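You operate a simulated robot arm through the tools that you are given. There is no shell and no other tool.

You run a simulated robot arm. Do the job below in one go: nothing can be reset, and whatever is moved stays where it is left.

## Task
Pack housings 27 and 75 in the blue crate, fit its lid and close both its latches.
Fine: one housing a cell.

The check looks at the end state, three seconds after you hand in, the way a careful person would. Anything else that was tipped, shoved, dropped, spilled or broken makes it a failure. A push-on lid holds only when it is set on centred and level and pressed home; a screw cap is set on level and turned clockwise until tight.

## Robot
A 7-joint arm with a two-finger parallel gripper, fixed in place. Base frame: the origin is at the foot of the arm, x ahead of it, y to its left, z up; the work surface is at about z = 860. Readings come in mm, degrees, newtons and seconds.
With the tool pointing down near the work surface it reaches from about 400 to 900 mm from the base axis. Its first joint turns from -143.0 to 143.0 degrees. Payload 3 kg.
The TCP is the grasp point between the finger pads, 30 mm short of the fingertips. In the tool frame z runs along the fingers and y along their closing line. The gripper opens to 94 mm. The fingers are 28 mm wide and 10 mm thick; the gripper's body (50 by 96 mm) begins 55 mm behind the TCP.
Orientation is that of the tool frame in the base frame, as a unit quaternion [w, x, y, z]. With the fingers straight down and closing along the base's y, the tool's x points along the base's -x, its y along +y and its z along -z.

## Interface
- The arm moves only by the tool send_rows. Its arguments are lists of equal length, an entry for each row: "delta_pos": the shift along the tool's x, y, z in m, a list of three; "delta_rot": the turn, a rotation vector about the tool's x, y, z in degrees, a list of three; "claw": the closure, from 0 (fully open) to 1 (shut). In form: {"delta_pos": [[dx, dy, dz], ...], "delta_rot": [[ax, ay, az], ...], "claw": [claw, ...]}. A call has 1 to 20 rows; each row shifts and turns the commanded pose from where the row before left it, along the tool's axes as they then stand. Rows are played at 5 a second. More than 50 mm and 8.6 degrees between two rows, or a gripper value outside its range, and nothing of the call is played. Where a pose cannot be reached the arm comes as near as it can. A force on the tool above 90 N (or 10 N above the force at the start of the call, whichever is more), or a blocked arm, ends the call early, and 0.2 s more pass. Each finger travels about 72 mm/s and halts on what it meets, pressing with about 43 N; the grip force reading is that of the motor and also rises with nothing between the fingers. The clock runs only during rows and for 0.2 s after the last one: add rows that do not move to give the fingers time. The reply holds the time, the measured pose of the TCP, the force on the tool along the base axes, the opening and the grip force, in the units named above and with some noise, with the torque about the TCP (base axes, N m) and any sound that the robot's microphone picked up.
- Cameras (640 x 400 px; columns grow to the right, rows downward): "scene" is fixed at [219.6, -502.1, 1477]; the picture's right is [0.93, -0.38, 0.00], its down [-0.16, -0.39, -0.91] and it looks along [0.34, 0.84, -0.42] (base axes); focal length 312 px, centre (320, 200). "wrist" rides on the gripper at [76, 14, -103] in the tool frame; the picture's right is [-0.18, 0.98, 0.00], its down [-0.75, -0.14, -0.64] and it looks along [-0.63, -0.12, 0.77] (tool axes); focal length 243 px, centre (320, 200). There is no depth. A picture from a camera that has moved, and an enlarged one, comes with that camera's place and axes in the base frame and with its lens.
- snapshot(camera): a new picture of that camera. The clock stands still meanwhile.
- enlarge(camera, box): a new picture of the part [left, top, right, bottom] of that camera's present view, enlarged. The clock stands still meanwhile.
- job_done(): hands the job in; it is judged then, once.

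Nothing tells you positions but the pictures and the camera data. Unless the task says otherwise, let go and move clear before handing in.

The tools are called after "Request:" by a JSON object that holds its "method" and its "body". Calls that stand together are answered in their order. send_rows: Moves the arm, as the interface text tells. Its arguments: {"type":"object","properties":{"delta_pos":{"type":"array"},"delta_rot":{"type":"array"},"claw":{"type":"array"}},"required":["delta_pos","delta_rot","claw"]} The other tools are called the same way: snapshot (camera) takes a picture; enlarge (camera, box) takes an enlarged picture of a part of a camera's view; job_done () hands the job in.

At the start:

```text
time_s: 0.0
ee_pos: [448.0, 254.3, 1268.9]
tcp_rot: [0.001, 0.0, 1.0, 0.0]
ft_force: [-0.6, -1.7, -0.2]
ft_torque: [-0.01, 0.02, 0.02]
opening: 94.3
gripper_force: 0.1
```

scene: 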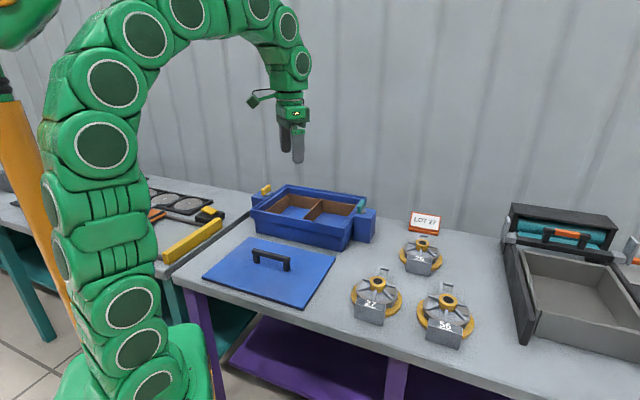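
wrist: 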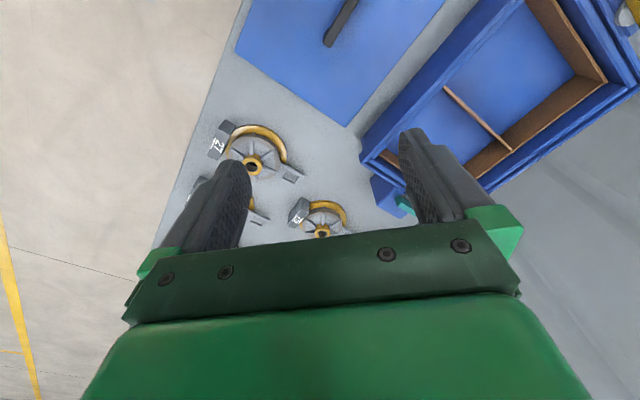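

I see a blue open crate with two cells, its lid on the table with a handle, and three housings (27, 75?, 56). I'll take closer looks before moving.

Request:
{"method": "enlarge", "body": {"camera": "scene", "box": [180, 160, 400, 310]}}

Request:
{"method": "enlarge", "body": {"camera": "scene", "box": [330, 200, 500, 360]}}

Request:
{"method": "enlarge", "body": {"camera": "wrist", "box": [160, 0, 640, 300]}}

```text
2.67 times, centred on (290, 235) of scene
camera zoom: at [219.6, -502.1, 1477.0], right [0.93, -0.38, 0.0], down [-0.16, -0.39, -0.91], along [0.34, 0.84, -0.42], focal length 833 px, centre (400, 107)
```

zoom: 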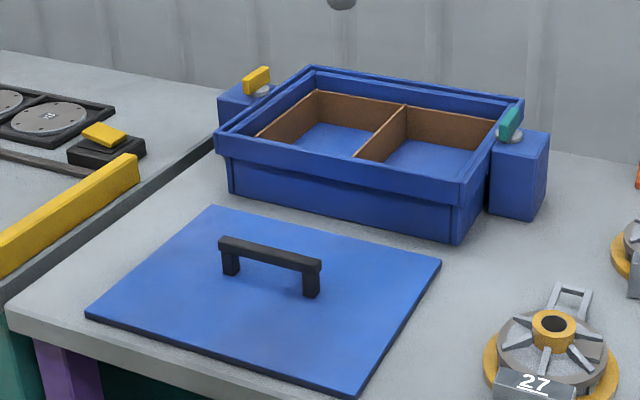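

```text
2.50 times, centred on (415, 280) of scene
camera zoom: at [219.6, -502.1, 1477.0], right [0.93, -0.38, 0.0], down [-0.16, -0.39, -0.91], along [0.34, 0.84, -0.42], focal length 781 px, centre (82, 0)
```

zoom: 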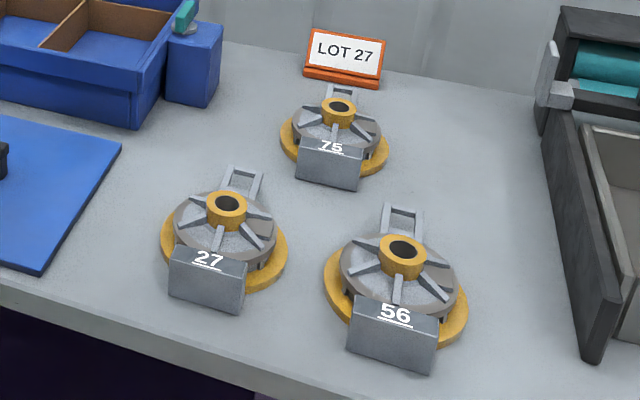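

```text
1.33 times, centred on (400, 150) of wrist
camera zoom: at [372.2, 269.0, 1372.2], right [0.18, 0.98, 0.0], down [0.75, -0.14, 0.64], along [0.63, -0.12, -0.77], focal length 324 px, centre (213, 267)
```

zoom: 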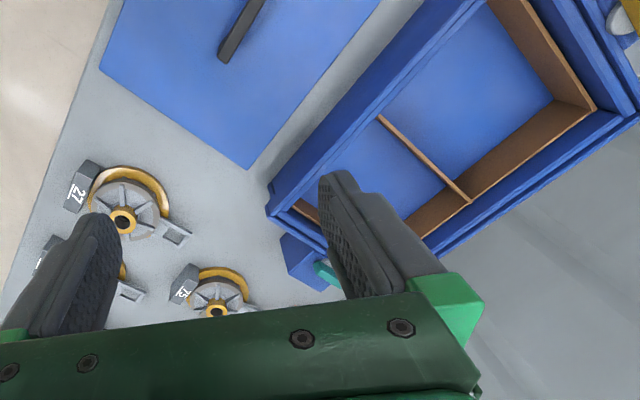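

The crate sits turned about 45° around (600, 450), with the lid in front of it and the housings near (625, 70), (720, 50) and (700, 180). I'll move the wrist camera above the housings to measure them.

Request:
{"method": "send_rows", "body": {"delta_pos": [[-0.0218, -0.0299, 0.0198], [-0.0218, -0.0299, 0.0198], [-0.0218, -0.0299, 0.0198], [-0.0218, -0.0299, 0.0198], [-0.0218, -0.0299, 0.0198], [-0.022, -0.0298, 0.0199], [0, 0, 0], [0, 0, 0]], "delta_rot": [[0, 0, 0], [0, 0, 0], [0, 0, 0], [0, 0, 0], [0, 0, 0], [0, 0, 0], [0, 0, 0], [0, 0, 0]], "claw": [0, 0, 0, 0, 0, 0, 0, 0]}}

Request:
{"method": "snapshot", "body": {"camera": "wrist"}}

Request:
{"method": "enlarge", "body": {"camera": "wrist", "box": [160, 0, 480, 200]}}

Request:
{"method": "enlarge", "body": {"camera": "scene", "box": [240, 170, 400, 270]}}

```text
time_s: 1.8
ee_pos: [579.6, 77.0, 1147.2]
tcp_rot: [-0.001, -0.001, 1.0, -0.001]
ft_force: [-0.3, -0.5, 0.4]
ft_torque: [0.01, -0.01, -0.03]
opening: 94.2
gripper_force: 0.0
```

```text
taken
camera wrist: at [504.4, 90.2, 1250.5], right [0.18, 0.98, 0.0], down [0.75, -0.14, 0.64], along [0.63, -0.12, -0.77], focal length 243 px, centre (320, 200)
```

wrist: 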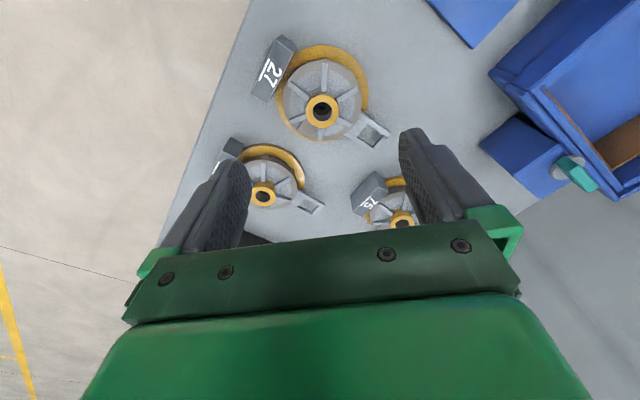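

```text
2.00 times, centred on (320, 100) of wrist
camera zoom: at [504.4, 90.2, 1250.5], right [0.18, 0.98, 0.0], down [0.75, -0.14, 0.64], along [0.63, -0.12, -0.77], focal length 485 px, centre (320, 400)
```

zoom: 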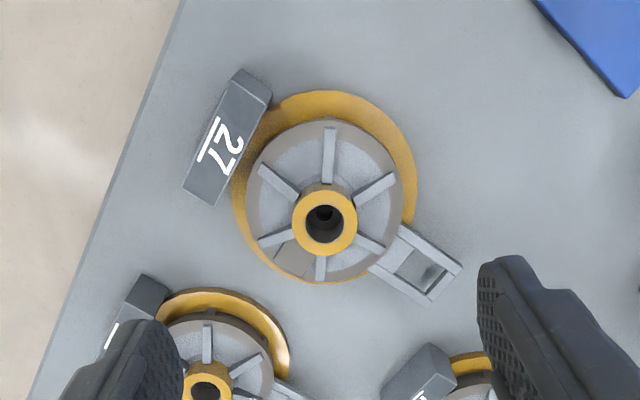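

```text
4.00 times, centred on (320, 220) of scene
camera zoom: at [219.6, -502.1, 1477.0], right [0.93, -0.38, 0.0], down [-0.16, -0.39, -0.91], along [0.34, 0.84, -0.42], focal length 1250 px, centre (320, 120)
```

zoom: 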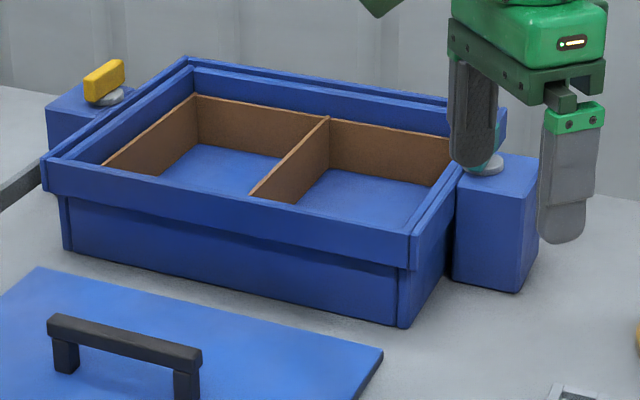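

Housing 27 has a raised centre boss (about 45 mm wide) that I can grip near (622, 70). Next I'll view the crate from above with the tool turned to line up with it.

Request:
{"method": "send_rows", "body": {"delta_pos": [[0.0002, 0.0453, -0.0059], [0.0002, 0.0453, -0.0059], [0.0002, 0.0453, -0.0059], [0.0002, 0.0453, -0.0059], [0.0002, 0.0453, -0.0059], [0.0002, 0.0453, -0.0059], [0.0002, 0.0453, -0.0059], [0.0002, 0.0453, -0.0059], [0.0002, 0.0453, -0.0059], [0, 0, 0], [0, 0, 0], [0, 0, 0], [0, 0, 0], [0, 0, 0], [0, 0, 0], [0, 0, 0], [0, 0, 0]], "delta_rot": [[0, 0, 0], [0, 0, 0], [0, 0, 0], [0, 0, 0], [0, 0, 0], [0, 0, 0], [0, 0, 0], [0, 0, 0], [0, 0, 0], [0, 0, -7.5], [0, 0, -7.5], [0, 0, -7.5], [0, 0, -7.5], [0, 0, -7.5], [0, 0, -7.5], [0, 0, 0], [0, 0, 0]], "claw": [0, 0, 0, 0, 0, 0, 0, 0, 0, 0, 0, 0, 0, 0, 0, 0, 0]}}

Request:
{"method": "snapshot", "body": {"camera": "wrist"}}

Request:
{"method": "enlarge", "body": {"camera": "wrist", "box": [100, 0, 540, 200]}}

Request:
{"method": "enlarge", "body": {"camera": "scene", "box": [340, 220, 480, 350]}}

```text
time_s: 5.4
ee_pos: [578.6, 483.6, 1202.2]
tcp_rot: [0.0, -0.383, 0.924, 0.0]
ft_force: [0.4, -0.5, 0.4]
ft_torque: [0.0, 0.01, 0.01]
opening: 93.9
gripper_force: 0.1
```

```text
taken
camera wrist: at [514.2, 439.0, 1305.9], right [-0.57, 0.82, 0.0], down [0.63, 0.43, 0.64], along [0.53, 0.36, -0.77], focal length 243 px, centre (320, 200)
```

wrist: 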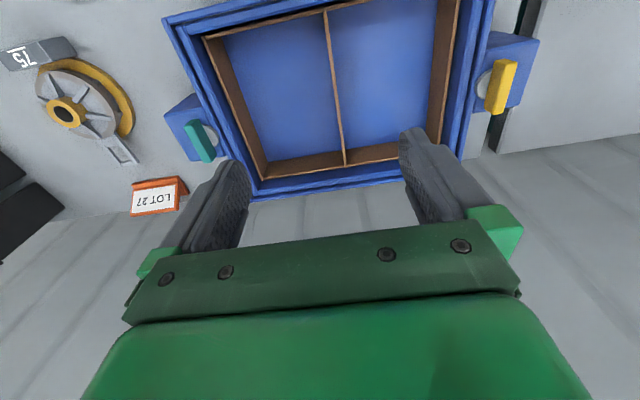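

```text
1.45 times, centred on (320, 100) of wrist
camera zoom: at [514.2, 439.0, 1305.9], right [-0.57, 0.82, 0.0], down [0.63, 0.43, 0.64], along [0.53, 0.36, -0.77], focal length 353 px, centre (320, 346)
```

zoom: 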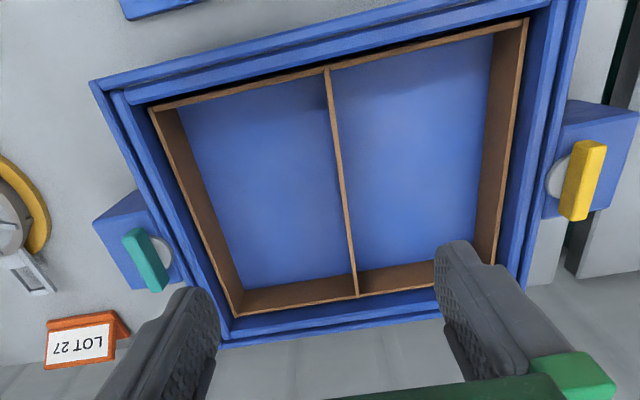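

```text
3.08 times, centred on (410, 285) of scene
camera zoom: at [219.6, -502.1, 1477.0], right [0.93, -0.38, 0.0], down [-0.16, -0.39, -0.91], along [0.34, 0.84, -0.42], focal length 961 px, centre (43, -62)
```

zoom: 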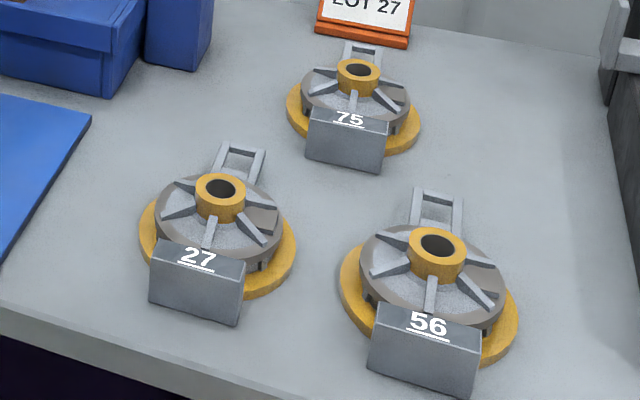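

The crate's rim corners put its centre near (595, 528), with the long axis at about 136°, two cells of roughly 153×224 mm, and turn-knob latches at both ends (teal right, yellow left). Next I'll look straight down at housing 27 to measure it precisely.

Request:
{"method": "send_rows", "body": {"delta_pos": [[0.02531, -0.03657, 0.01136], [0.02531, -0.03657, 0.01136], [0.02531, -0.03657, 0.01136], [0.02531, -0.03657, 0.01136], [0.02531, -0.03657, 0.01136], [0.02531, -0.03657, 0.01136], [0.02531, -0.03657, 0.01136], [0.02531, -0.03657, 0.01136], [0.02531, -0.03657, 0.01136], [0, 0, 0], [0, 0, 0]], "delta_rot": [[0, 0, 0], [0, 0, 0], [0, 0, 0], [0, 0, 0], [0, 0, 0], [0, 0, 0], [0, 0, 0], [0, 0, 0], [0, 0, 0], [0, 0, 0], [0, 0, 0]], "claw": [0, 0, 0, 0, 0, 0, 0, 0, 0, 0, 0]}}

Request:
{"method": "snapshot", "body": {"camera": "wrist"}}

Request:
{"method": "enlarge", "body": {"camera": "wrist", "box": [200, 0, 440, 150]}}

Request:
{"method": "enlarge", "body": {"camera": "scene", "box": [240, 170, 400, 270]}}

```text
time_s: 7.8
ee_pos: [647.6, 89.5, 1098.8]
tcp_rot: [0.0, -0.383, 0.924, 0.0]
ft_force: [-0.9, -0.6, -0.3]
ft_torque: [-0.03, -0.01, -0.03]
opening: 93.9
gripper_force: 0.0
```

```text
taken
camera wrist: at [584.1, 45.0, 1202.0], right [-0.56, 0.83, 0.0], down [0.63, 0.43, 0.64], along [0.53, 0.36, -0.77], focal length 243 px, centre (320, 200)
```

wrist: 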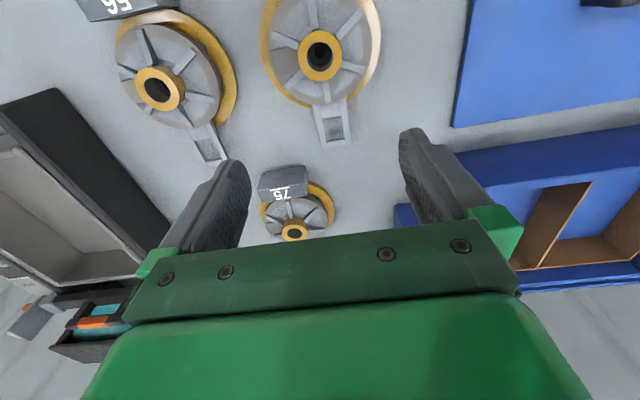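

```text
2.67 times, centred on (320, 75) of wrist
camera zoom: at [584.1, 45.0, 1202.0], right [-0.56, 0.83, 0.0], down [0.63, 0.43, 0.64], along [0.53, 0.36, -0.77], focal length 647 px, centre (320, 533)
```

zoom: 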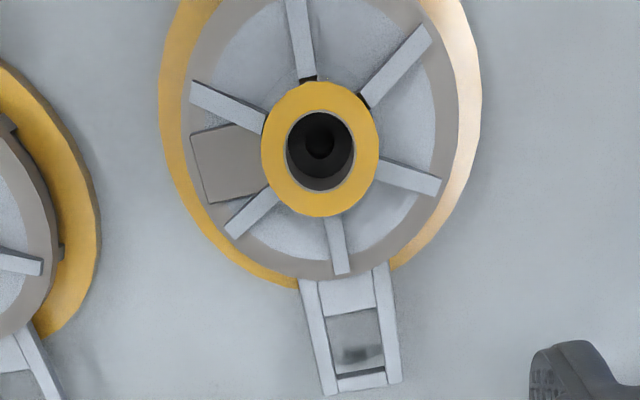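

```text
4.00 times, centred on (320, 220) of scene
camera zoom: at [219.6, -502.1, 1477.0], right [0.93, -0.38, 0.0], down [-0.16, -0.39, -0.91], along [0.34, 0.84, -0.42], focal length 1250 px, centre (320, 120)
```

zoom: 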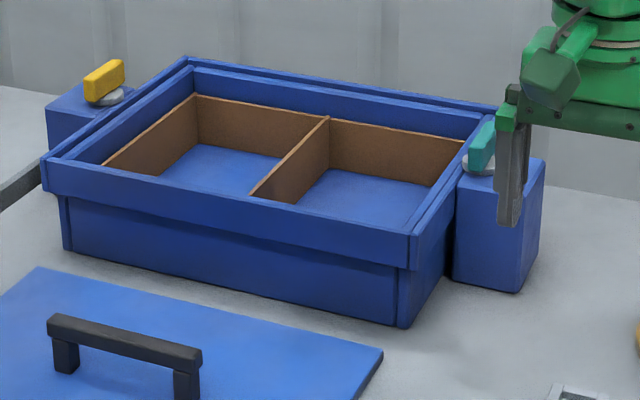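

Housing 27 is round (flange about 138 mm across) around its boss at (621.4, 70.6), with a handle toward the crate and a label on the near side. Its axis is already roughly parallel to the cells. I'll back the camera off to get the whole length in one picture.

Request:
{"method": "send_rows", "body": {"delta_pos": [[0.045, 0, 0], [0.045, 0, 0], [0, 0, 0], [0, 0, 0]], "delta_rot": [[0, 0, 0], [0, 0, 0], [0, 0, 0], [0, 0, 0]], "claw": [0, 0, 0, 0]}}

Request:
{"method": "enlarge", "body": {"camera": "wrist", "box": [220, 0, 420, 125]}}

Request:
{"method": "enlarge", "body": {"camera": "wrist", "box": [220, 80, 420, 205]}}

Request:
{"method": "enlarge", "body": {"camera": "scene", "box": [345, 255, 425, 330]}}

Request:
{"method": "enlarge", "body": {"camera": "scene", "box": [390, 225, 460, 285]}}

```text
time_s: 8.8
ee_pos: [584.9, 25.3, 1098.9]
tcp_rot: [0.0, -0.383, 0.924, 0.0]
ft_force: [0.6, -0.1, -0.4]
ft_torque: [0.02, 0.01, 0.0]
opening: 94.1
gripper_force: 0.0
```

```text
3.20 times, centred on (320, 62) of wrist
camera zoom: at [521.1, -17.5, 1202.8], right [-0.56, 0.83, 0.0], down [0.63, 0.43, 0.64], along [0.53, 0.36, -0.77], focal length 776 px, centre (320, 640)
```

zoom: 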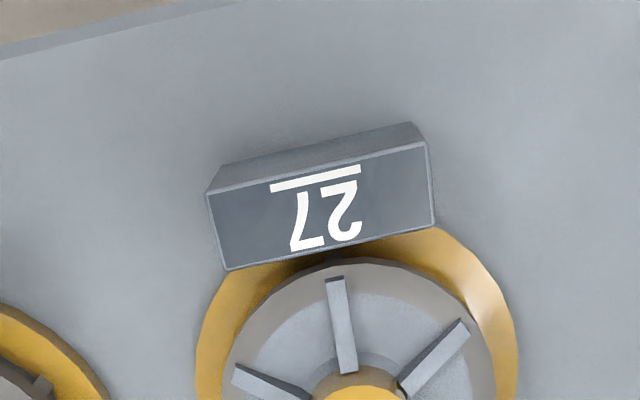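

```text
3.20 times, centred on (320, 142) of wrist
camera zoom: at [521.1, -17.5, 1202.8], right [-0.56, 0.83, 0.0], down [0.63, 0.43, 0.64], along [0.53, 0.36, -0.77], focal length 776 px, centre (320, 384)
```

zoom: 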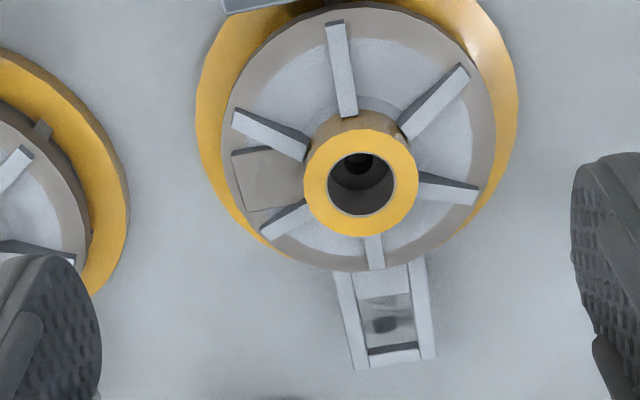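

```text
5.33 times, centred on (385, 292) of scene
camera zoom: at [219.6, -502.1, 1477.0], right [0.93, -0.38, 0.0], down [-0.16, -0.39, -0.91], along [0.34, 0.84, -0.42], focal length 1666 px, centre (-27, -293)
```

zoom: 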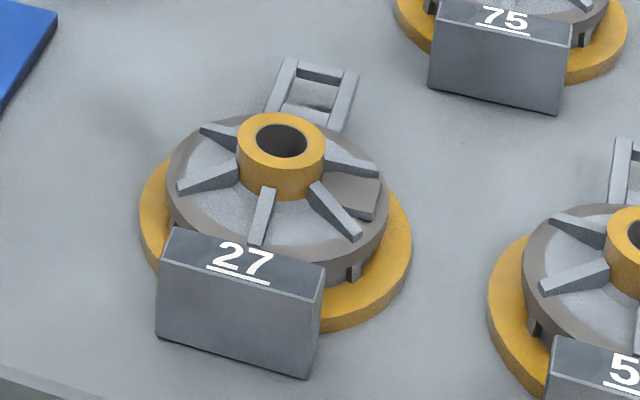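

```text
6.67 times, centred on (425, 255) of scene
camera zoom: at [219.6, -502.1, 1477.0], right [0.93, -0.38, 0.0], down [-0.16, -0.39, -0.91], along [0.34, 0.84, -0.42], focal length 2082 px, centre (-380, -167)
```

zoom: 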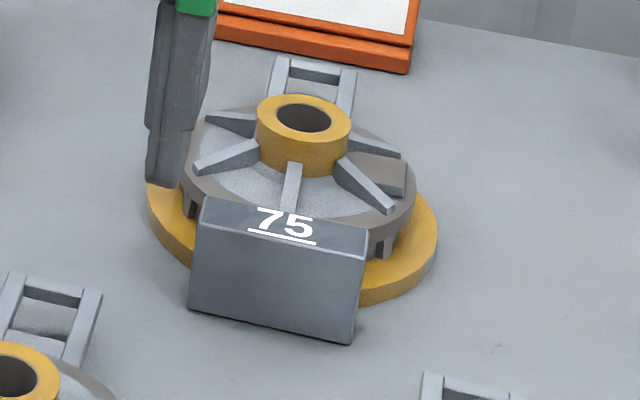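

Housing 27 measures about 223 mm overall: label face 91 mm and handle end about 132 mm from the boss axis. The cell length will be tight, so I'm moving above the near wall of the teal-side cell to measure it closely.

Request:
{"method": "send_rows", "body": {"delta_pos": [[-0.03404, 0.02786, -0.00346], [-0.03404, 0.02786, -0.00346], [-0.03404, 0.02786, -0.00346], [-0.03404, 0.02786, -0.00346], [-0.03404, 0.02786, -0.00346], [-0.03404, 0.02786, -0.00346], [-0.03404, 0.02786, -0.00346], [-0.03404, 0.02786, -0.00346], [-0.03404, 0.02786, -0.00346], [0, 0, 0], [0, 0, 0]], "delta_rot": [[0, 0, 0], [0, 0, 0], [0, 0, 0], [0, 0, 0], [0, 0, 0], [0, 0, 0], [0, 0, 0], [0, 0, 0], [0, 0, 0], [0, 0, 0], [0, 0, 0]], "claw": [0, 0, 0, 0, 0, 0, 0, 0, 0, 0, 0]}}

Request:
{"method": "snapshot", "body": {"camera": "wrist"}}

Request:
{"method": "enlarge", "body": {"camera": "wrist", "box": [140, 0, 460, 200]}}

Request:
{"method": "enlarge", "body": {"camera": "wrist", "box": [240, 120, 400, 220]}}

Request:
{"method": "enlarge", "body": {"camera": "scene", "box": [250, 175, 380, 260]}}

```text
time_s: 11.2
ee_pos: [624.7, 420.8, 1133.0]
tcp_rot: [0.0, -0.383, 0.924, 0.001]
ft_force: [0.3, 0.2, -0.2]
ft_torque: [0.01, 0.01, 0.02]
opening: 94.0
gripper_force: 0.0
```

```text
taken
camera wrist: at [560.7, 375.5, 1236.4], right [-0.56, 0.83, 0.0], down [0.63, 0.43, 0.64], along [0.53, 0.36, -0.77], focal length 243 px, centre (320, 200)
```

wrist: 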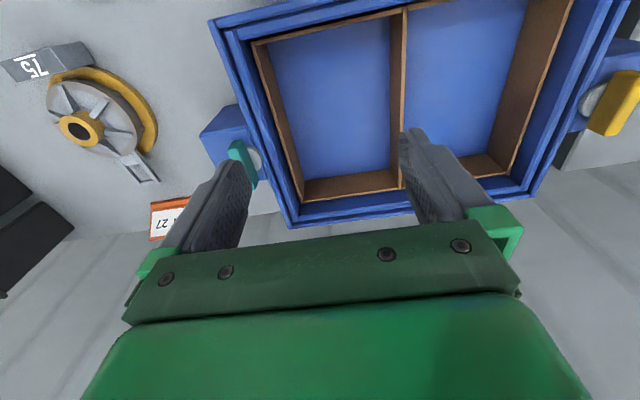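

```text
2.00 times, centred on (300, 100) of wrist
camera zoom: at [560.7, 375.5, 1236.4], right [-0.56, 0.83, 0.0], down [0.63, 0.43, 0.64], along [0.53, 0.36, -0.77], focal length 485 px, centre (360, 400)
```

zoom: 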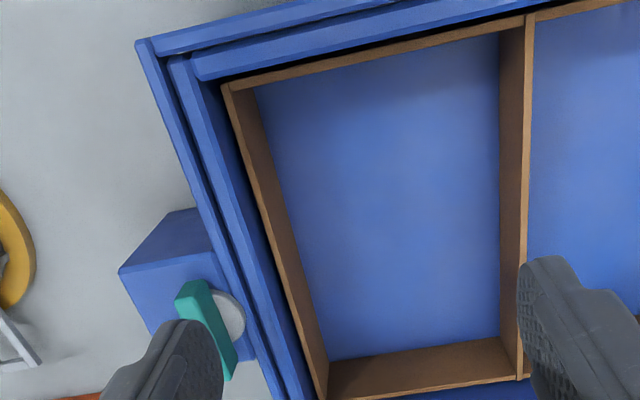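

```text
4.00 times, centred on (320, 170) of wrist
camera zoom: at [560.7, 375.5, 1236.4], right [-0.56, 0.83, 0.0], down [0.63, 0.43, 0.64], along [0.53, 0.36, -0.77], focal length 970 px, centre (320, 320)
```

zoom: 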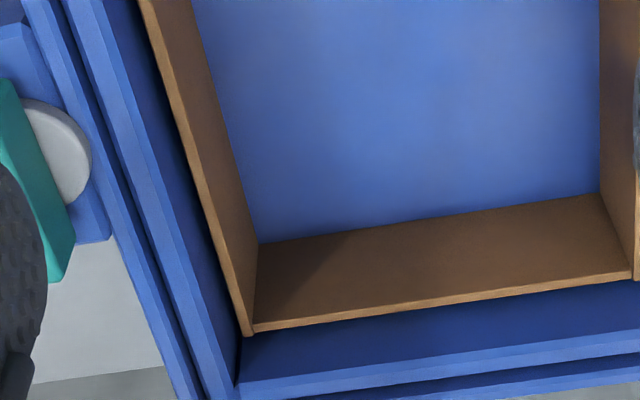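

```text
4.71 times, centred on (315, 218) of scene
camera zoom: at [219.6, -502.1, 1477.0], right [0.93, -0.38, 0.0], down [-0.16, -0.39, -0.91], along [0.34, 0.84, -0.42], focal length 1470 px, centre (344, 118)
```

zoom: 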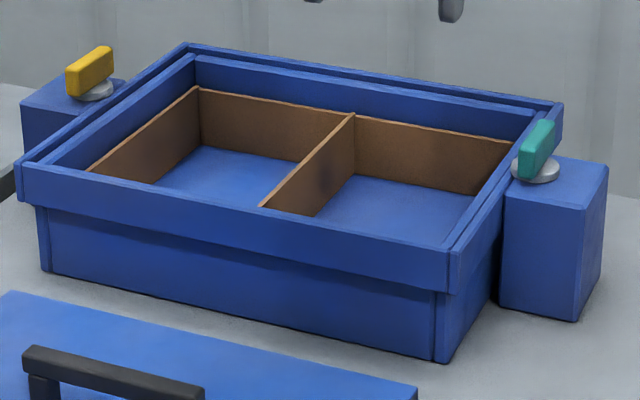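

The cell measures about 156×226 mm inside the brown liner, so each housing only fits with its long axis across the crate. I'll turn the tool so it closes along the housing axis (keeping both housing ends visible), and inspect the teal latch from above.

Request:
{"method": "send_rows", "body": {"delta_pos": [[0, 0, 0], [0, 0, 0], [0, 0, 0], [0, 0, 0], [0, 0, 0], [0, 0, 0], [0, 0, 0], [0, 0, 0], [0, 0, 0], [0, 0, 0], [0, 0, 0], [-0.0441, 0.0158, 0], [-0.0441, 0.0158, 0], [-0.0441, 0.0158, 0], [0, 0, 0], [0, 0, 0]], "delta_rot": [[0, 0, 8.1], [0, 0, 8.1], [0, 0, 8.1], [0, 0, 8.1], [0, 0, 8.1], [0, 0, 8.1], [0, 0, 8.1], [0, 0, 8.1], [0, 0, 8.1], [0, 0, 8.1], [0, 0, 8.1], [0, 0, 0], [0, 0, 0], [0, 0, 0], [0, 0, 0], [0, 0, 0]], "claw": [0, 0, 0, 0, 0, 0, 0, 0, 0, 0, 0, 0, 0, 0, 0, 0]}}

Request:
{"method": "snapshot", "body": {"camera": "wrist"}}

Request:
{"method": "enlarge", "body": {"camera": "wrist", "box": [200, 0, 440, 150]}}

Request:
{"method": "enlarge", "body": {"camera": "scene", "box": [340, 190, 390, 245]}}

Request:
{"method": "enlarge", "body": {"camera": "scene", "box": [245, 175, 305, 225]}}

```text
time_s: 14.6
ee_pos: [737.9, 361.8, 1128.8]
tcp_rot: [0.0, 0.375, 0.927, 0.0]
ft_force: [0.1, -0.1, -0.2]
ft_torque: [-0.02, 0.01, 0.01]
opening: 93.9
gripper_force: 0.0
out of reach, approached as far as the arm can: row 14
```

```text
taken
camera wrist: at [693.5, 424.9, 1231.0], right [0.82, 0.58, 0.0], down [0.44, -0.63, 0.64], along [0.37, -0.52, -0.77], focal length 243 px, centre (320, 200)
```

wrist: 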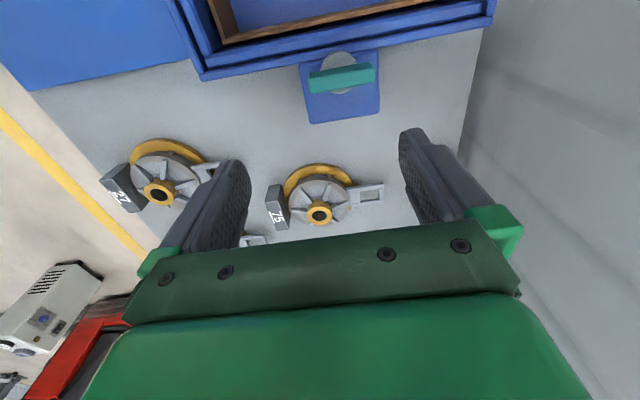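

```text
2.67 times, centred on (320, 75) of wrist
camera zoom: at [693.5, 424.9, 1231.0], right [0.82, 0.58, 0.0], down [0.44, -0.63, 0.64], along [0.37, -0.52, -0.77], focal length 647 px, centre (320, 533)
```

zoom: 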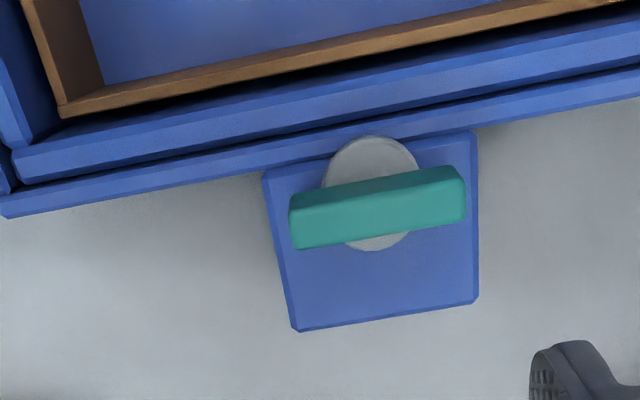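

```text
7.27 times, centred on (365, 218) of scene
camera zoom: at [219.6, -502.1, 1477.0], right [0.93, -0.38, 0.0], down [-0.16, -0.39, -0.91], along [0.34, 0.84, -0.42], focal length 2272 px, centre (-7, 73)
```

zoom: 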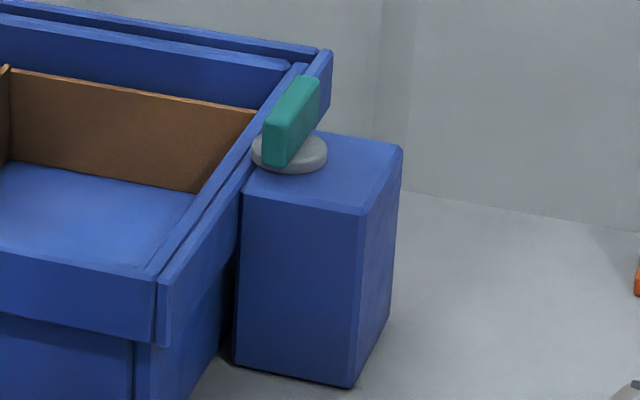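

```text
8.00 times, centred on (275, 200) of scene
camera zoom: at [219.6, -502.1, 1477.0], right [0.93, -0.38, 0.0], down [-0.16, -0.39, -0.91], along [0.34, 0.84, -0.42], focal length 2499 px, centre (680, 200)
```

zoom: 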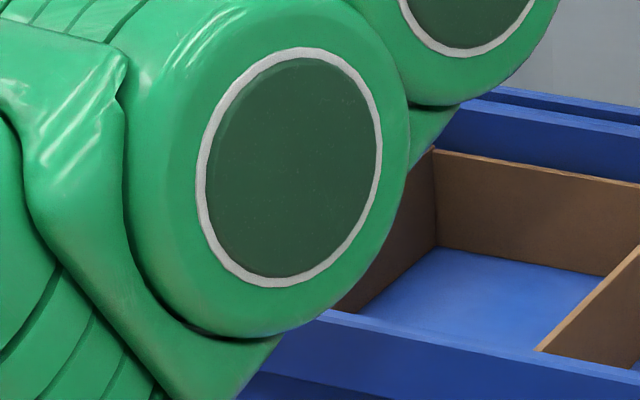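

The teal latch is a turn-bar on a disc about 19 mm outside the crate's rim, lying parallel to the rim (open); closing it means turning it 90°. I'm now moving over housing 27 to align a grip on its boss.

Request:
{"method": "send_rows", "body": {"delta_pos": [[-0.01486, -0.0362, 0.0136], [-0.01486, -0.0362, 0.0136], [-0.01486, -0.0362, 0.0136], [-0.01486, -0.0362, 0.0136], [-0.01486, -0.0362, 0.0136], [-0.01486, -0.0362, 0.0136], [-0.01486, -0.0362, 0.0136], [-0.01486, -0.0362, 0.0136], [0, 0, 0], [0, 0, 0]], "delta_rot": [[0, 0, 0], [0, 0, 0], [0, 0, 0], [0, 0, 0], [0, 0, 0], [0, 0, 0], [0, 0, 0], [0, 0, 0], [0, 0, 0], [0, 0, 0]], "claw": [0, 0, 0, 0, 0, 0, 0, 0, 0, 0]}}

Request:
{"method": "snapshot", "body": {"camera": "wrist"}}

Request:
{"method": "enlarge", "body": {"camera": "wrist", "box": [180, 0, 460, 200]}}

```text
time_s: 16.8
ee_pos: [624.8, 76.5, 1018.7]
tcp_rot: [0.0, 0.375, 0.927, -0.001]
ft_force: [-0.2, -0.1, 0.0]
ft_torque: [0.06, -0.01, -0.02]
opening: 94.0
gripper_force: 0.0
```

```text
taken
camera wrist: at [580.2, 139.9, 1121.9], right [0.82, 0.58, 0.0], down [0.44, -0.63, 0.64], along [0.37, -0.52, -0.77], focal length 243 px, centre (320, 200)
```

wrist: 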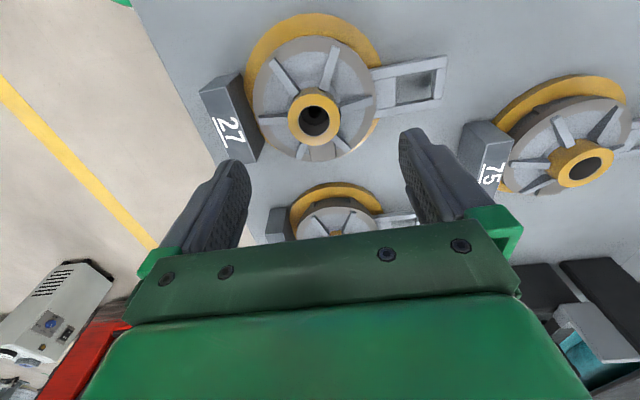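

```text
2.00 times, centred on (320, 100) of wrist
camera zoom: at [580.2, 139.9, 1121.9], right [0.82, 0.58, 0.0], down [0.44, -0.63, 0.64], along [0.37, -0.52, -0.77], focal length 485 px, centre (320, 400)
```

zoom: 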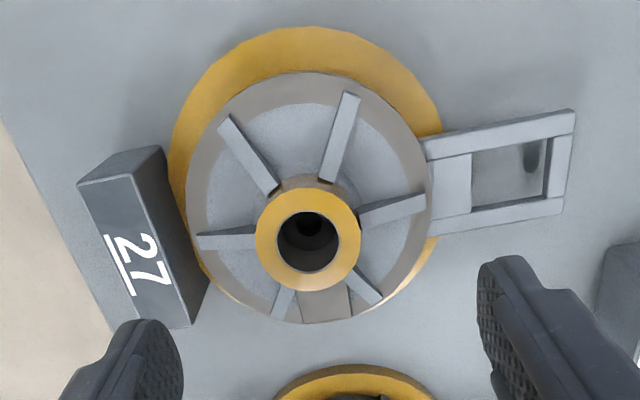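

The boss of 27 is at (622.2, 71.3), about 6 mm off the tool axis, and the closing line already matches the housing axis. I'll centre on it, part-close the fingers, and come down to just above it.

Request:
{"method": "send_rows", "body": {"delta_pos": [[-0.0009, -0.0028, 0.02], [-0.0009, -0.0028, 0.02], [0, 0, 0.0187], [0, 0, 0], [0, 0, 0]], "delta_rot": [[0, 0, 0], [0, 0, 0], [0, 0, 0], [0, 0, 0], [0, 0, 0]], "claw": [0.15, 0.3, 0.3, 0.3, 0.3]}}

Request:
{"method": "snapshot", "body": {"camera": "wrist"}}

Request:
{"method": "enlarge", "body": {"camera": "scene", "box": [340, 230, 430, 330]}}

```text
time_s: 18.0
ee_pos: [621.7, 70.2, 961.0]
tcp_rot: [0.0, 0.376, 0.927, 0.0]
ft_force: [0.1, -0.6, 0.5]
ft_torque: [-0.02, -0.02, -0.01]
opening: 65.8
gripper_force: 0.2
```

```text
taken
camera wrist: at [577.4, 132.7, 1063.0], right [0.82, 0.58, 0.0], down [0.44, -0.63, 0.64], along [0.37, -0.52, -0.77], focal length 243 px, centre (320, 200)
```

wrist: 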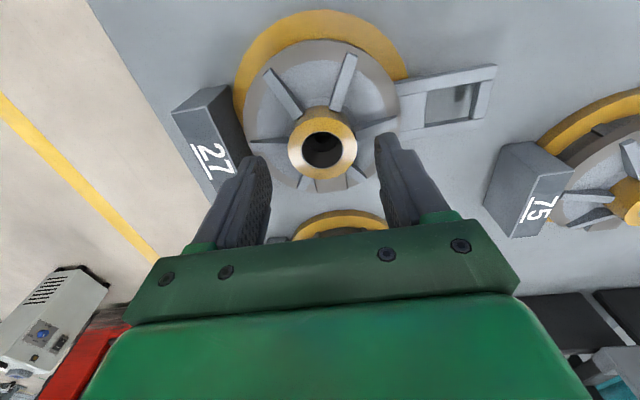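

```text
4.00 times, centred on (385, 280) of scene
camera zoom: at [219.6, -502.1, 1477.0], right [0.93, -0.38, 0.0], down [-0.16, -0.39, -0.91], along [0.34, 0.84, -0.42], focal length 1250 px, centre (60, -120)
```

zoom: 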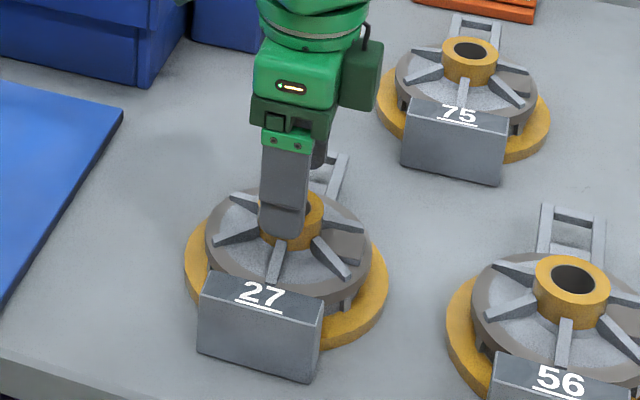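

The tool is centred over the boss within about 2 mm and there's clear space for the fingers. I'll shift the last 2 mm and descend slowly until the fingertips sit just above the ribs.

Request:
{"method": "send_rows", "body": {"delta_pos": [[0, 0.002, 0.005], [0, 0, 0.005], [0, 0, 0.005], [0, 0, 0.004], [0, 0, 0]], "delta_rot": [[0, 0, 0], [0, 0, 0], [0, 0, 0], [0, 0, 0], [0, 0, 0]], "claw": [0.3, 0.3, 0.3, 0.3, 0.3]}}

Request:
{"method": "enlarge", "body": {"camera": "scene", "box": [350, 240, 420, 330]}}

Request:
{"method": "enlarge", "body": {"camera": "wrist", "box": [220, 80, 420, 220]}}

```text
time_s: 19.2
ee_pos: [623.2, 69.1, 941.4]
tcp_rot: [0.0, 0.376, 0.927, 0.0]
ft_force: [0.9, 0.3, 0.5]
ft_torque: [0.04, -0.05, 0.0]
opening: 65.9
gripper_force: 0.0
```

```text
4.44 times, centred on (385, 285) of scene
camera zoom: at [219.6, -502.1, 1477.0], right [0.93, -0.38, 0.0], down [-0.16, -0.39, -0.91], along [0.34, 0.84, -0.42], focal length 1388 px, centre (31, -178)
```

zoom: 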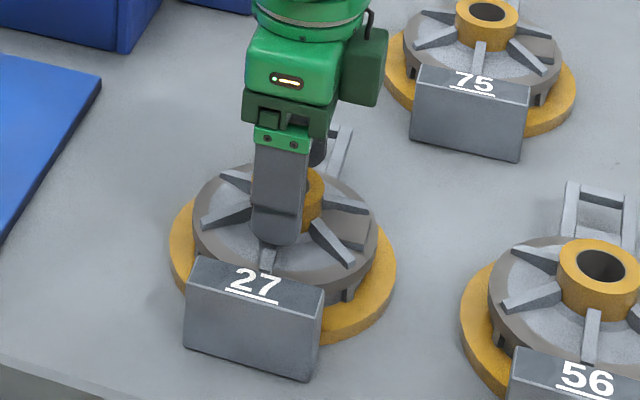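

```text
2.86 times, centred on (320, 150) of wrist
camera zoom: at [578.8, 133.4, 1043.7], right [0.82, 0.58, 0.0], down [0.44, -0.63, 0.64], along [0.37, -0.52, -0.77], focal length 693 px, centre (320, 343)
```

zoom: 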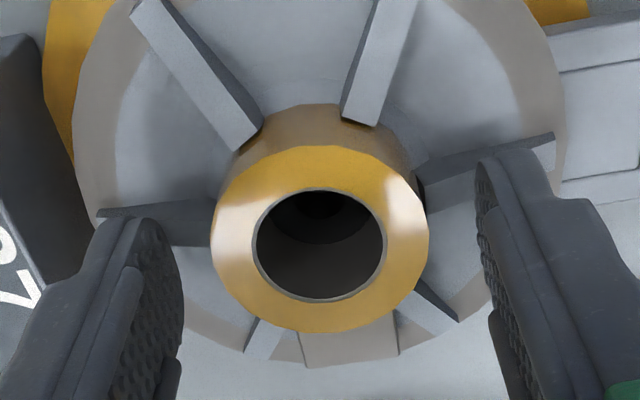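

The fingers straddle the boss with no contact force yet, overlapping it by about 7 mm. I'll creep lower in small steps for more grip, watching the force.

Request:
{"method": "send_rows", "body": {"delta_pos": [[0, 0, 0.0015], [0, 0, 0.0015], [0, 0, 0]], "delta_rot": [[0, 0, 0], [0, 0, 0], [0, 0, 0]], "claw": [0.3, 0.3, 0.3]}}

Request:
{"method": "send_rows", "body": {"delta_pos": [[0, 0, 0.0015], [0, 0, 0.0015], [0, 0, 0]], "delta_rot": [[0, 0, 0], [0, 0, 0], [0, 0, 0]], "claw": [0.3, 0.3, 0.3]}}

Request:
{"method": "enlarge", "body": {"camera": "scene", "box": [360, 260, 410, 310]}}

```text
time_s: 20.0
ee_pos: [622.3, 72.3, 939.6]
tcp_rot: [0.0, 0.376, 0.927, 0.001]
ft_force: [0.4, -0.8, -0.8]
ft_torque: [-0.02, 0.01, -0.01]
opening: 65.9
gripper_force: 0.1
```

```text
time_s: 20.8
ee_pos: [623.6, 70.7, 934.6]
tcp_rot: [0.0, 0.374, 0.927, -0.001]
ft_force: [0.9, 0.3, -0.9]
ft_torque: [0.0, -0.01, 0.01]
opening: 66.0
gripper_force: 0.1
```

```text
8.00 times, centred on (385, 285) of scene
camera zoom: at [219.6, -502.1, 1477.0], right [0.93, -0.38, 0.0], down [-0.16, -0.39, -0.91], along [0.34, 0.84, -0.42], focal length 2499 px, centre (-200, -480)
```

zoom: 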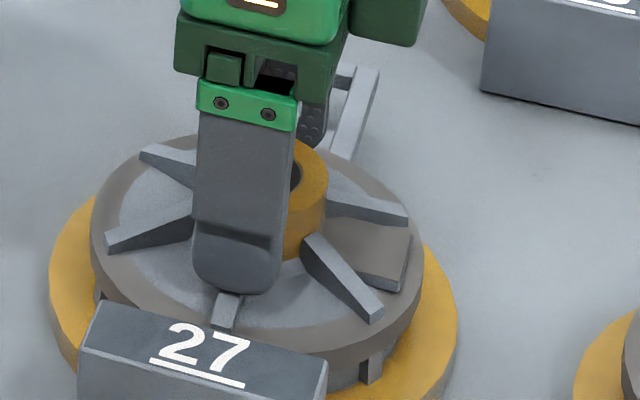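

There's no contact yet, with the fingertips about 12 mm below the boss top and right above the sloping ribs. I'll back off 1.5 mm so they clear the ribs while closing, then grip.

Request:
{"method": "send_rows", "body": {"delta_pos": [[0, 0, -0.0015], [0, 0, 0], [0, 0, 0], [0, 0, 0], [0, 0, 0]], "delta_rot": [[0, 0, 0], [0, 0, 0], [0, 0, 0], [0, 0, 0], [0, 0, 0]], "claw": [0.3, 0.45, 0.6, 0.7, 0.7]}}

Request:
{"method": "snapshot", "body": {"camera": "wrist"}}

Request:
{"method": "enlarge", "body": {"camera": "scene", "box": [350, 250, 420, 330]}}

```text
time_s: 22.0
ee_pos: [623.5, 70.5, 936.5]
tcp_rot: [0.0, 0.375, 0.927, 0.0]
ft_force: [3.1, 1.8, 2.3]
ft_torque: [-0.14, 0.08, 0.0]
opening: 43.0
gripper_force: 43.1
```

```text
taken
camera wrist: at [578.5, 133.4, 1039.7], right [0.82, 0.58, 0.0], down [0.44, -0.63, 0.64], along [0.37, -0.52, -0.77], focal length 243 px, centre (320, 200)
```

wrist: 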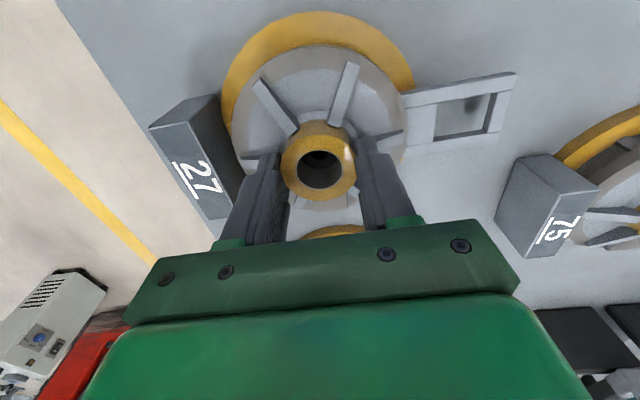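

```text
5.00 times, centred on (385, 290) of scene
camera zoom: at [219.6, -502.1, 1477.0], right [0.93, -0.38, 0.0], down [-0.16, -0.39, -0.91], along [0.34, 0.84, -0.42], focal length 1562 px, centre (-5, -250)
```

zoom: 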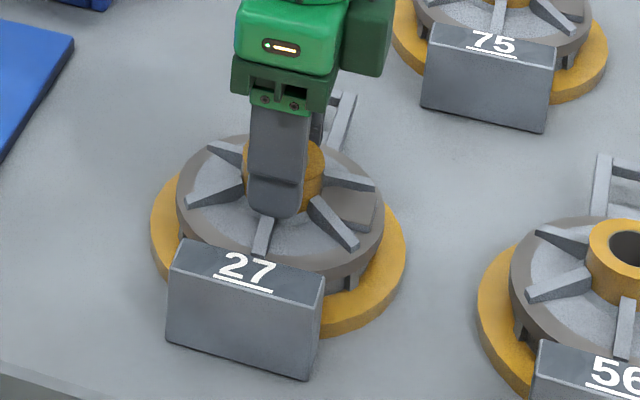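

The grip is on: 43 mm opening and 43 N. I'll lift slowly and check that the housing comes up level.

Request:
{"method": "send_rows", "body": {"delta_pos": [[0, 0, -0.004], [0, 0, -0.006], [0, 0, -0.01], [0, 0, -0.01], [0, 0, 0], [0, 0, 0]], "delta_rot": [[0, 0, 0], [0, 0, 0], [0, 0, 0], [0, 0, 0], [0, 0, 0], [0, 0, 0]], "claw": [0.75, 0.75, 0.75, 0.75, 0.75, 0.75]}}

Request:
{"method": "snapshot", "body": {"camera": "wrist"}}

Request:
{"method": "enlarge", "body": {"camera": "scene", "box": [345, 240, 425, 330]}}

```text
time_s: 23.4
ee_pos: [621.9, 70.6, 968.8]
tcp_rot: [0.001, 0.376, 0.927, 0.0]
ft_force: [-0.7, 0.3, -4.2]
ft_torque: [0.04, -0.03, -0.01]
opening: 43.0
gripper_force: 42.7
```

```text
taken
camera wrist: at [577.4, 133.7, 1070.2], right [0.82, 0.58, 0.0], down [0.44, -0.63, 0.64], along [0.37, -0.52, -0.77], focal length 243 px, centre (320, 200)
```

wrist: 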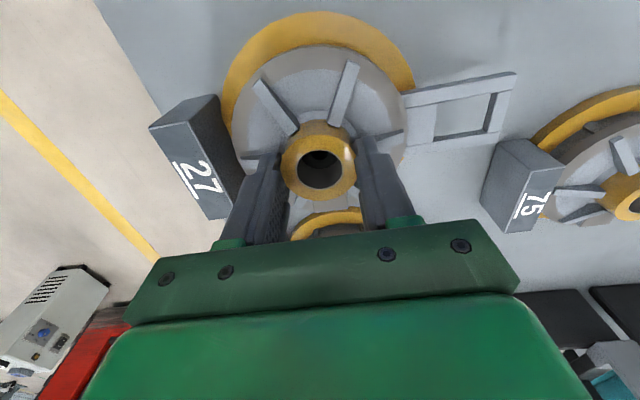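

```text
4.44 times, centred on (385, 285) of scene
camera zoom: at [219.6, -502.1, 1477.0], right [0.93, -0.38, 0.0], down [-0.16, -0.39, -0.91], along [0.34, 0.84, -0.42], focal length 1388 px, centre (31, -178)
```

zoom: 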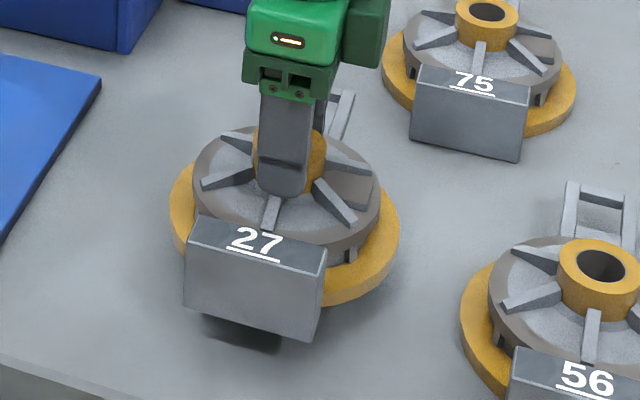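

The housing lifts cleanly (about 4.5 N) and stays level. I'll raise it well above the crate and latches, then carry it over the teal-side cell.

Request:
{"method": "send_rows", "body": {"delta_pos": [[0, 0, -0.03], [0, 0, -0.03], [0, 0, -0.03], [0, 0, -0.028], [0.02143, 0.02474, 0], [0.02143, 0.02474, 0], [0.02143, 0.02474, 0], [0.02143, 0.02474, 0], [0.02143, 0.02474, 0], [0.02143, 0.02474, 0], [0.02143, 0.02474, 0], [0.02143, 0.02474, 0], [0.02143, 0.02474, 0], [0.02143, 0.02474, 0], [0.02143, 0.02474, 0], [0.02143, 0.02474, 0], [0, 0, 0], [0, 0, 0], [0, 0, 0]], "delta_rot": [[0, 0, 0], [0, 0, 0], [0, 0, 0], [0, 0, 0], [0, 0, 0], [0, 0, 0], [0, 0, 0], [0, 0, 0], [0, 0, 0], [0, 0, 0], [0, 0, 0], [0, 0, 0], [0, 0, 0], [0, 0, 0], [0, 0, 0], [0, 0, 0], [0, 0, -0.9], [0, 0, 0], [0, 0, 0]], "claw": [0.75, 0.75, 0.75, 0.75, 0.75, 0.75, 0.75, 0.75, 0.75, 0.75, 0.75, 0.75, 0.75, 0.75, 0.75, 0.75, 0.75, 0.75, 0.75]}}

Request:
{"method": "snapshot", "body": {"camera": "wrist"}}

Request:
{"method": "enlarge", "body": {"camera": "scene", "box": [240, 150, 400, 260]}}

```text
time_s: 27.4
ee_pos: [645.7, 462.5, 1082.5]
tcp_rot: [0.0, 0.368, 0.93, 0.0]
ft_force: [-0.3, 1.0, -4.0]
ft_torque: [0.04, -0.06, -0.01]
opening: 43.3
gripper_force: 42.8
```

```text
taken
camera wrist: at [600.2, 524.6, 1186.0], right [0.81, 0.59, 0.0], down [0.45, -0.62, 0.64], along [0.38, -0.52, -0.77], focal length 243 px, centre (320, 200)
```

wrist: 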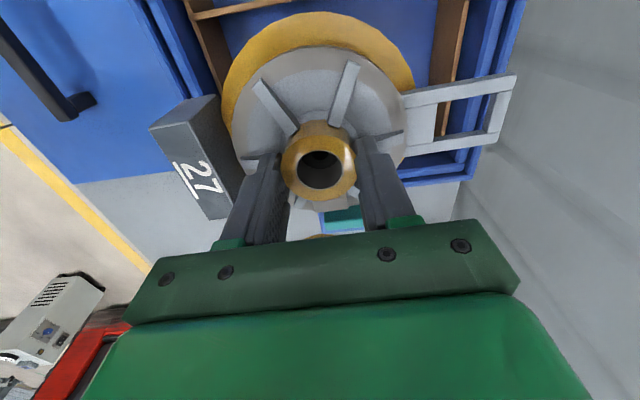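

```text
3.64 times, centred on (320, 205) of scene
camera zoom: at [219.6, -502.1, 1477.0], right [0.93, -0.38, 0.0], down [-0.16, -0.39, -0.91], along [0.34, 0.84, -0.42], focal length 1136 px, centre (320, 182)
```

zoom: 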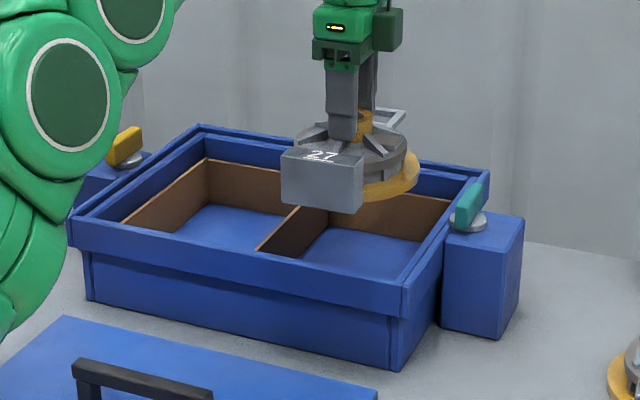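

I'm above the teal-side cell with the housing held about 49 mm over the rim. I'll lower it to just above the rim and compare its ends with the cell edges.

Request:
{"method": "send_rows", "body": {"delta_pos": [[0, -0.0025, 0.0125], [0, -0.0025, 0.0125], [0, 0, 0.0125], [0, 0, 0], [0, 0, 0]], "delta_rot": [[0, 0, 0], [0, 0, 0], [0, 0, 0], [0, 0, 0], [0, 0, 0]], "claw": [0.75, 0.75, 0.75, 0.75, 0.75]}}

Request:
{"method": "enlarge", "body": {"camera": "wrist", "box": [130, 0, 350, 240]}}

Request:
{"method": "enlarge", "body": {"camera": "wrist", "box": [320, 0, 560, 240]}}

Request:
{"method": "enlarge", "body": {"camera": "scene", "box": [270, 170, 390, 260]}}

```text
time_s: 28.6
ee_pos: [642.2, 458.1, 1047.4]
tcp_rot: [0.0, 0.368, 0.93, 0.0]
ft_force: [0.2, -0.3, -3.7]
ft_torque: [0.01, -0.08, 0.0]
opening: 43.1
gripper_force: 43.4
```

```text
1.67 times, centred on (240, 120) of wrist
camera zoom: at [596.5, 520.8, 1151.0], right [0.81, 0.59, 0.0], down [0.45, -0.62, 0.64], along [0.38, -0.52, -0.77], focal length 404 px, centre (453, 333)
```

zoom: 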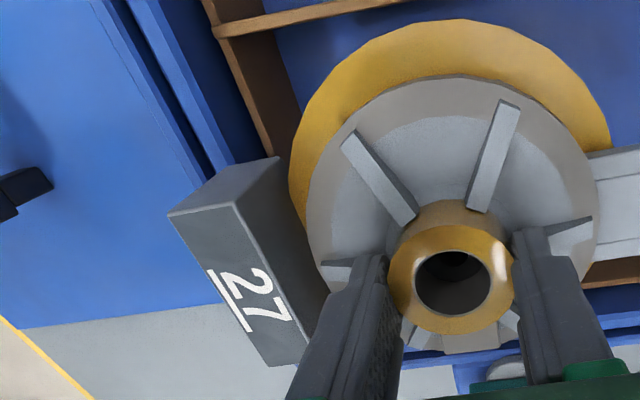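

```text
1.67 times, centred on (440, 120) of wrist
camera zoom: at [596.5, 520.8, 1151.0], right [0.81, 0.59, 0.0], down [0.45, -0.62, 0.64], along [0.38, -0.52, -0.77], focal length 404 px, centre (120, 333)
```

zoom: 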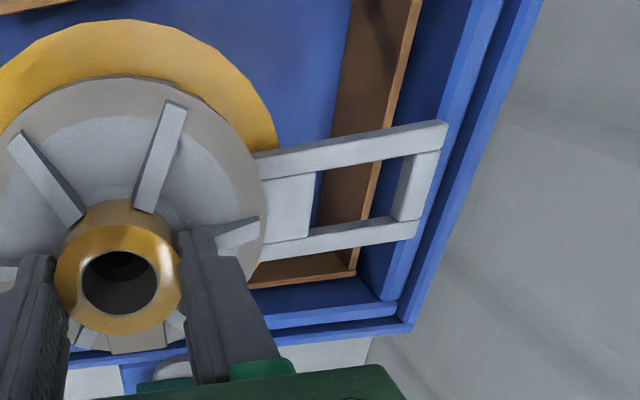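

```text
4.44 times, centred on (330, 215) of scene
camera zoom: at [219.6, -502.1, 1477.0], right [0.93, -0.38, 0.0], down [-0.16, -0.39, -0.91], along [0.34, 0.84, -0.42], focal length 1388 px, centre (276, 133)
```

zoom: 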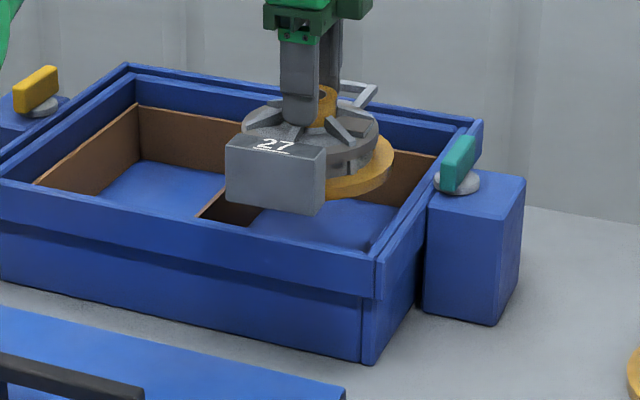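

The housing hovers just above the rim. It looks centred side-to-side, with only about 2 mm spare at each end. I need closer views of both ends to align it precisely.

Request:
{"method": "enlarge", "body": {"camera": "wrist", "box": [410, 40, 530, 160]}}

Request:
{"method": "enlarge", "body": {"camera": "wrist", "box": [140, 0, 270, 130]}}

Request:
{"method": "enlarge", "body": {"camera": "wrist", "box": [140, 110, 270, 230]}}

```text
3.33 times, centred on (470, 100) of wrist
camera zoom: at [596.5, 520.8, 1151.0], right [0.81, 0.59, 0.0], down [0.45, -0.62, 0.64], along [0.38, -0.52, -0.77], focal length 809 px, centre (-180, 533)
```

zoom: 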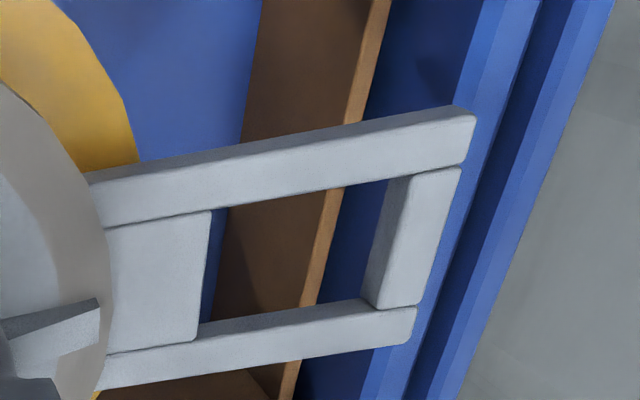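

```text
3.08 times, centred on (205, 65) of wrist
camera zoom: at [596.5, 520.8, 1151.0], right [0.81, 0.59, 0.0], down [0.45, -0.62, 0.64], along [0.38, -0.52, -0.77], focal length 746 px, centre (674, 615)
```

zoom: 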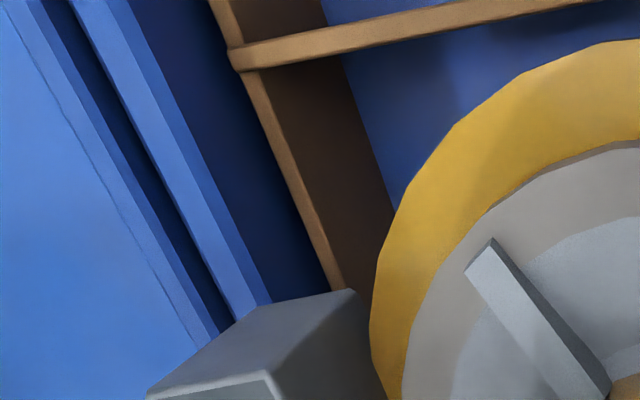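

```text
3.33 times, centred on (205, 170) of wrist
camera zoom: at [596.5, 520.8, 1151.0], right [0.81, 0.59, 0.0], down [0.45, -0.62, 0.64], along [0.38, -0.52, -0.77], focal length 809 px, centre (703, 300)
```

zoom: 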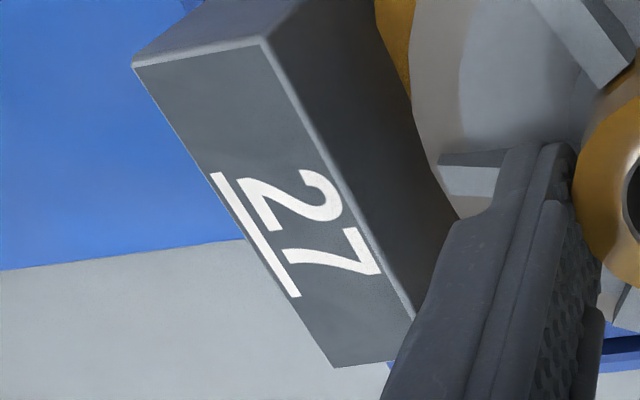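

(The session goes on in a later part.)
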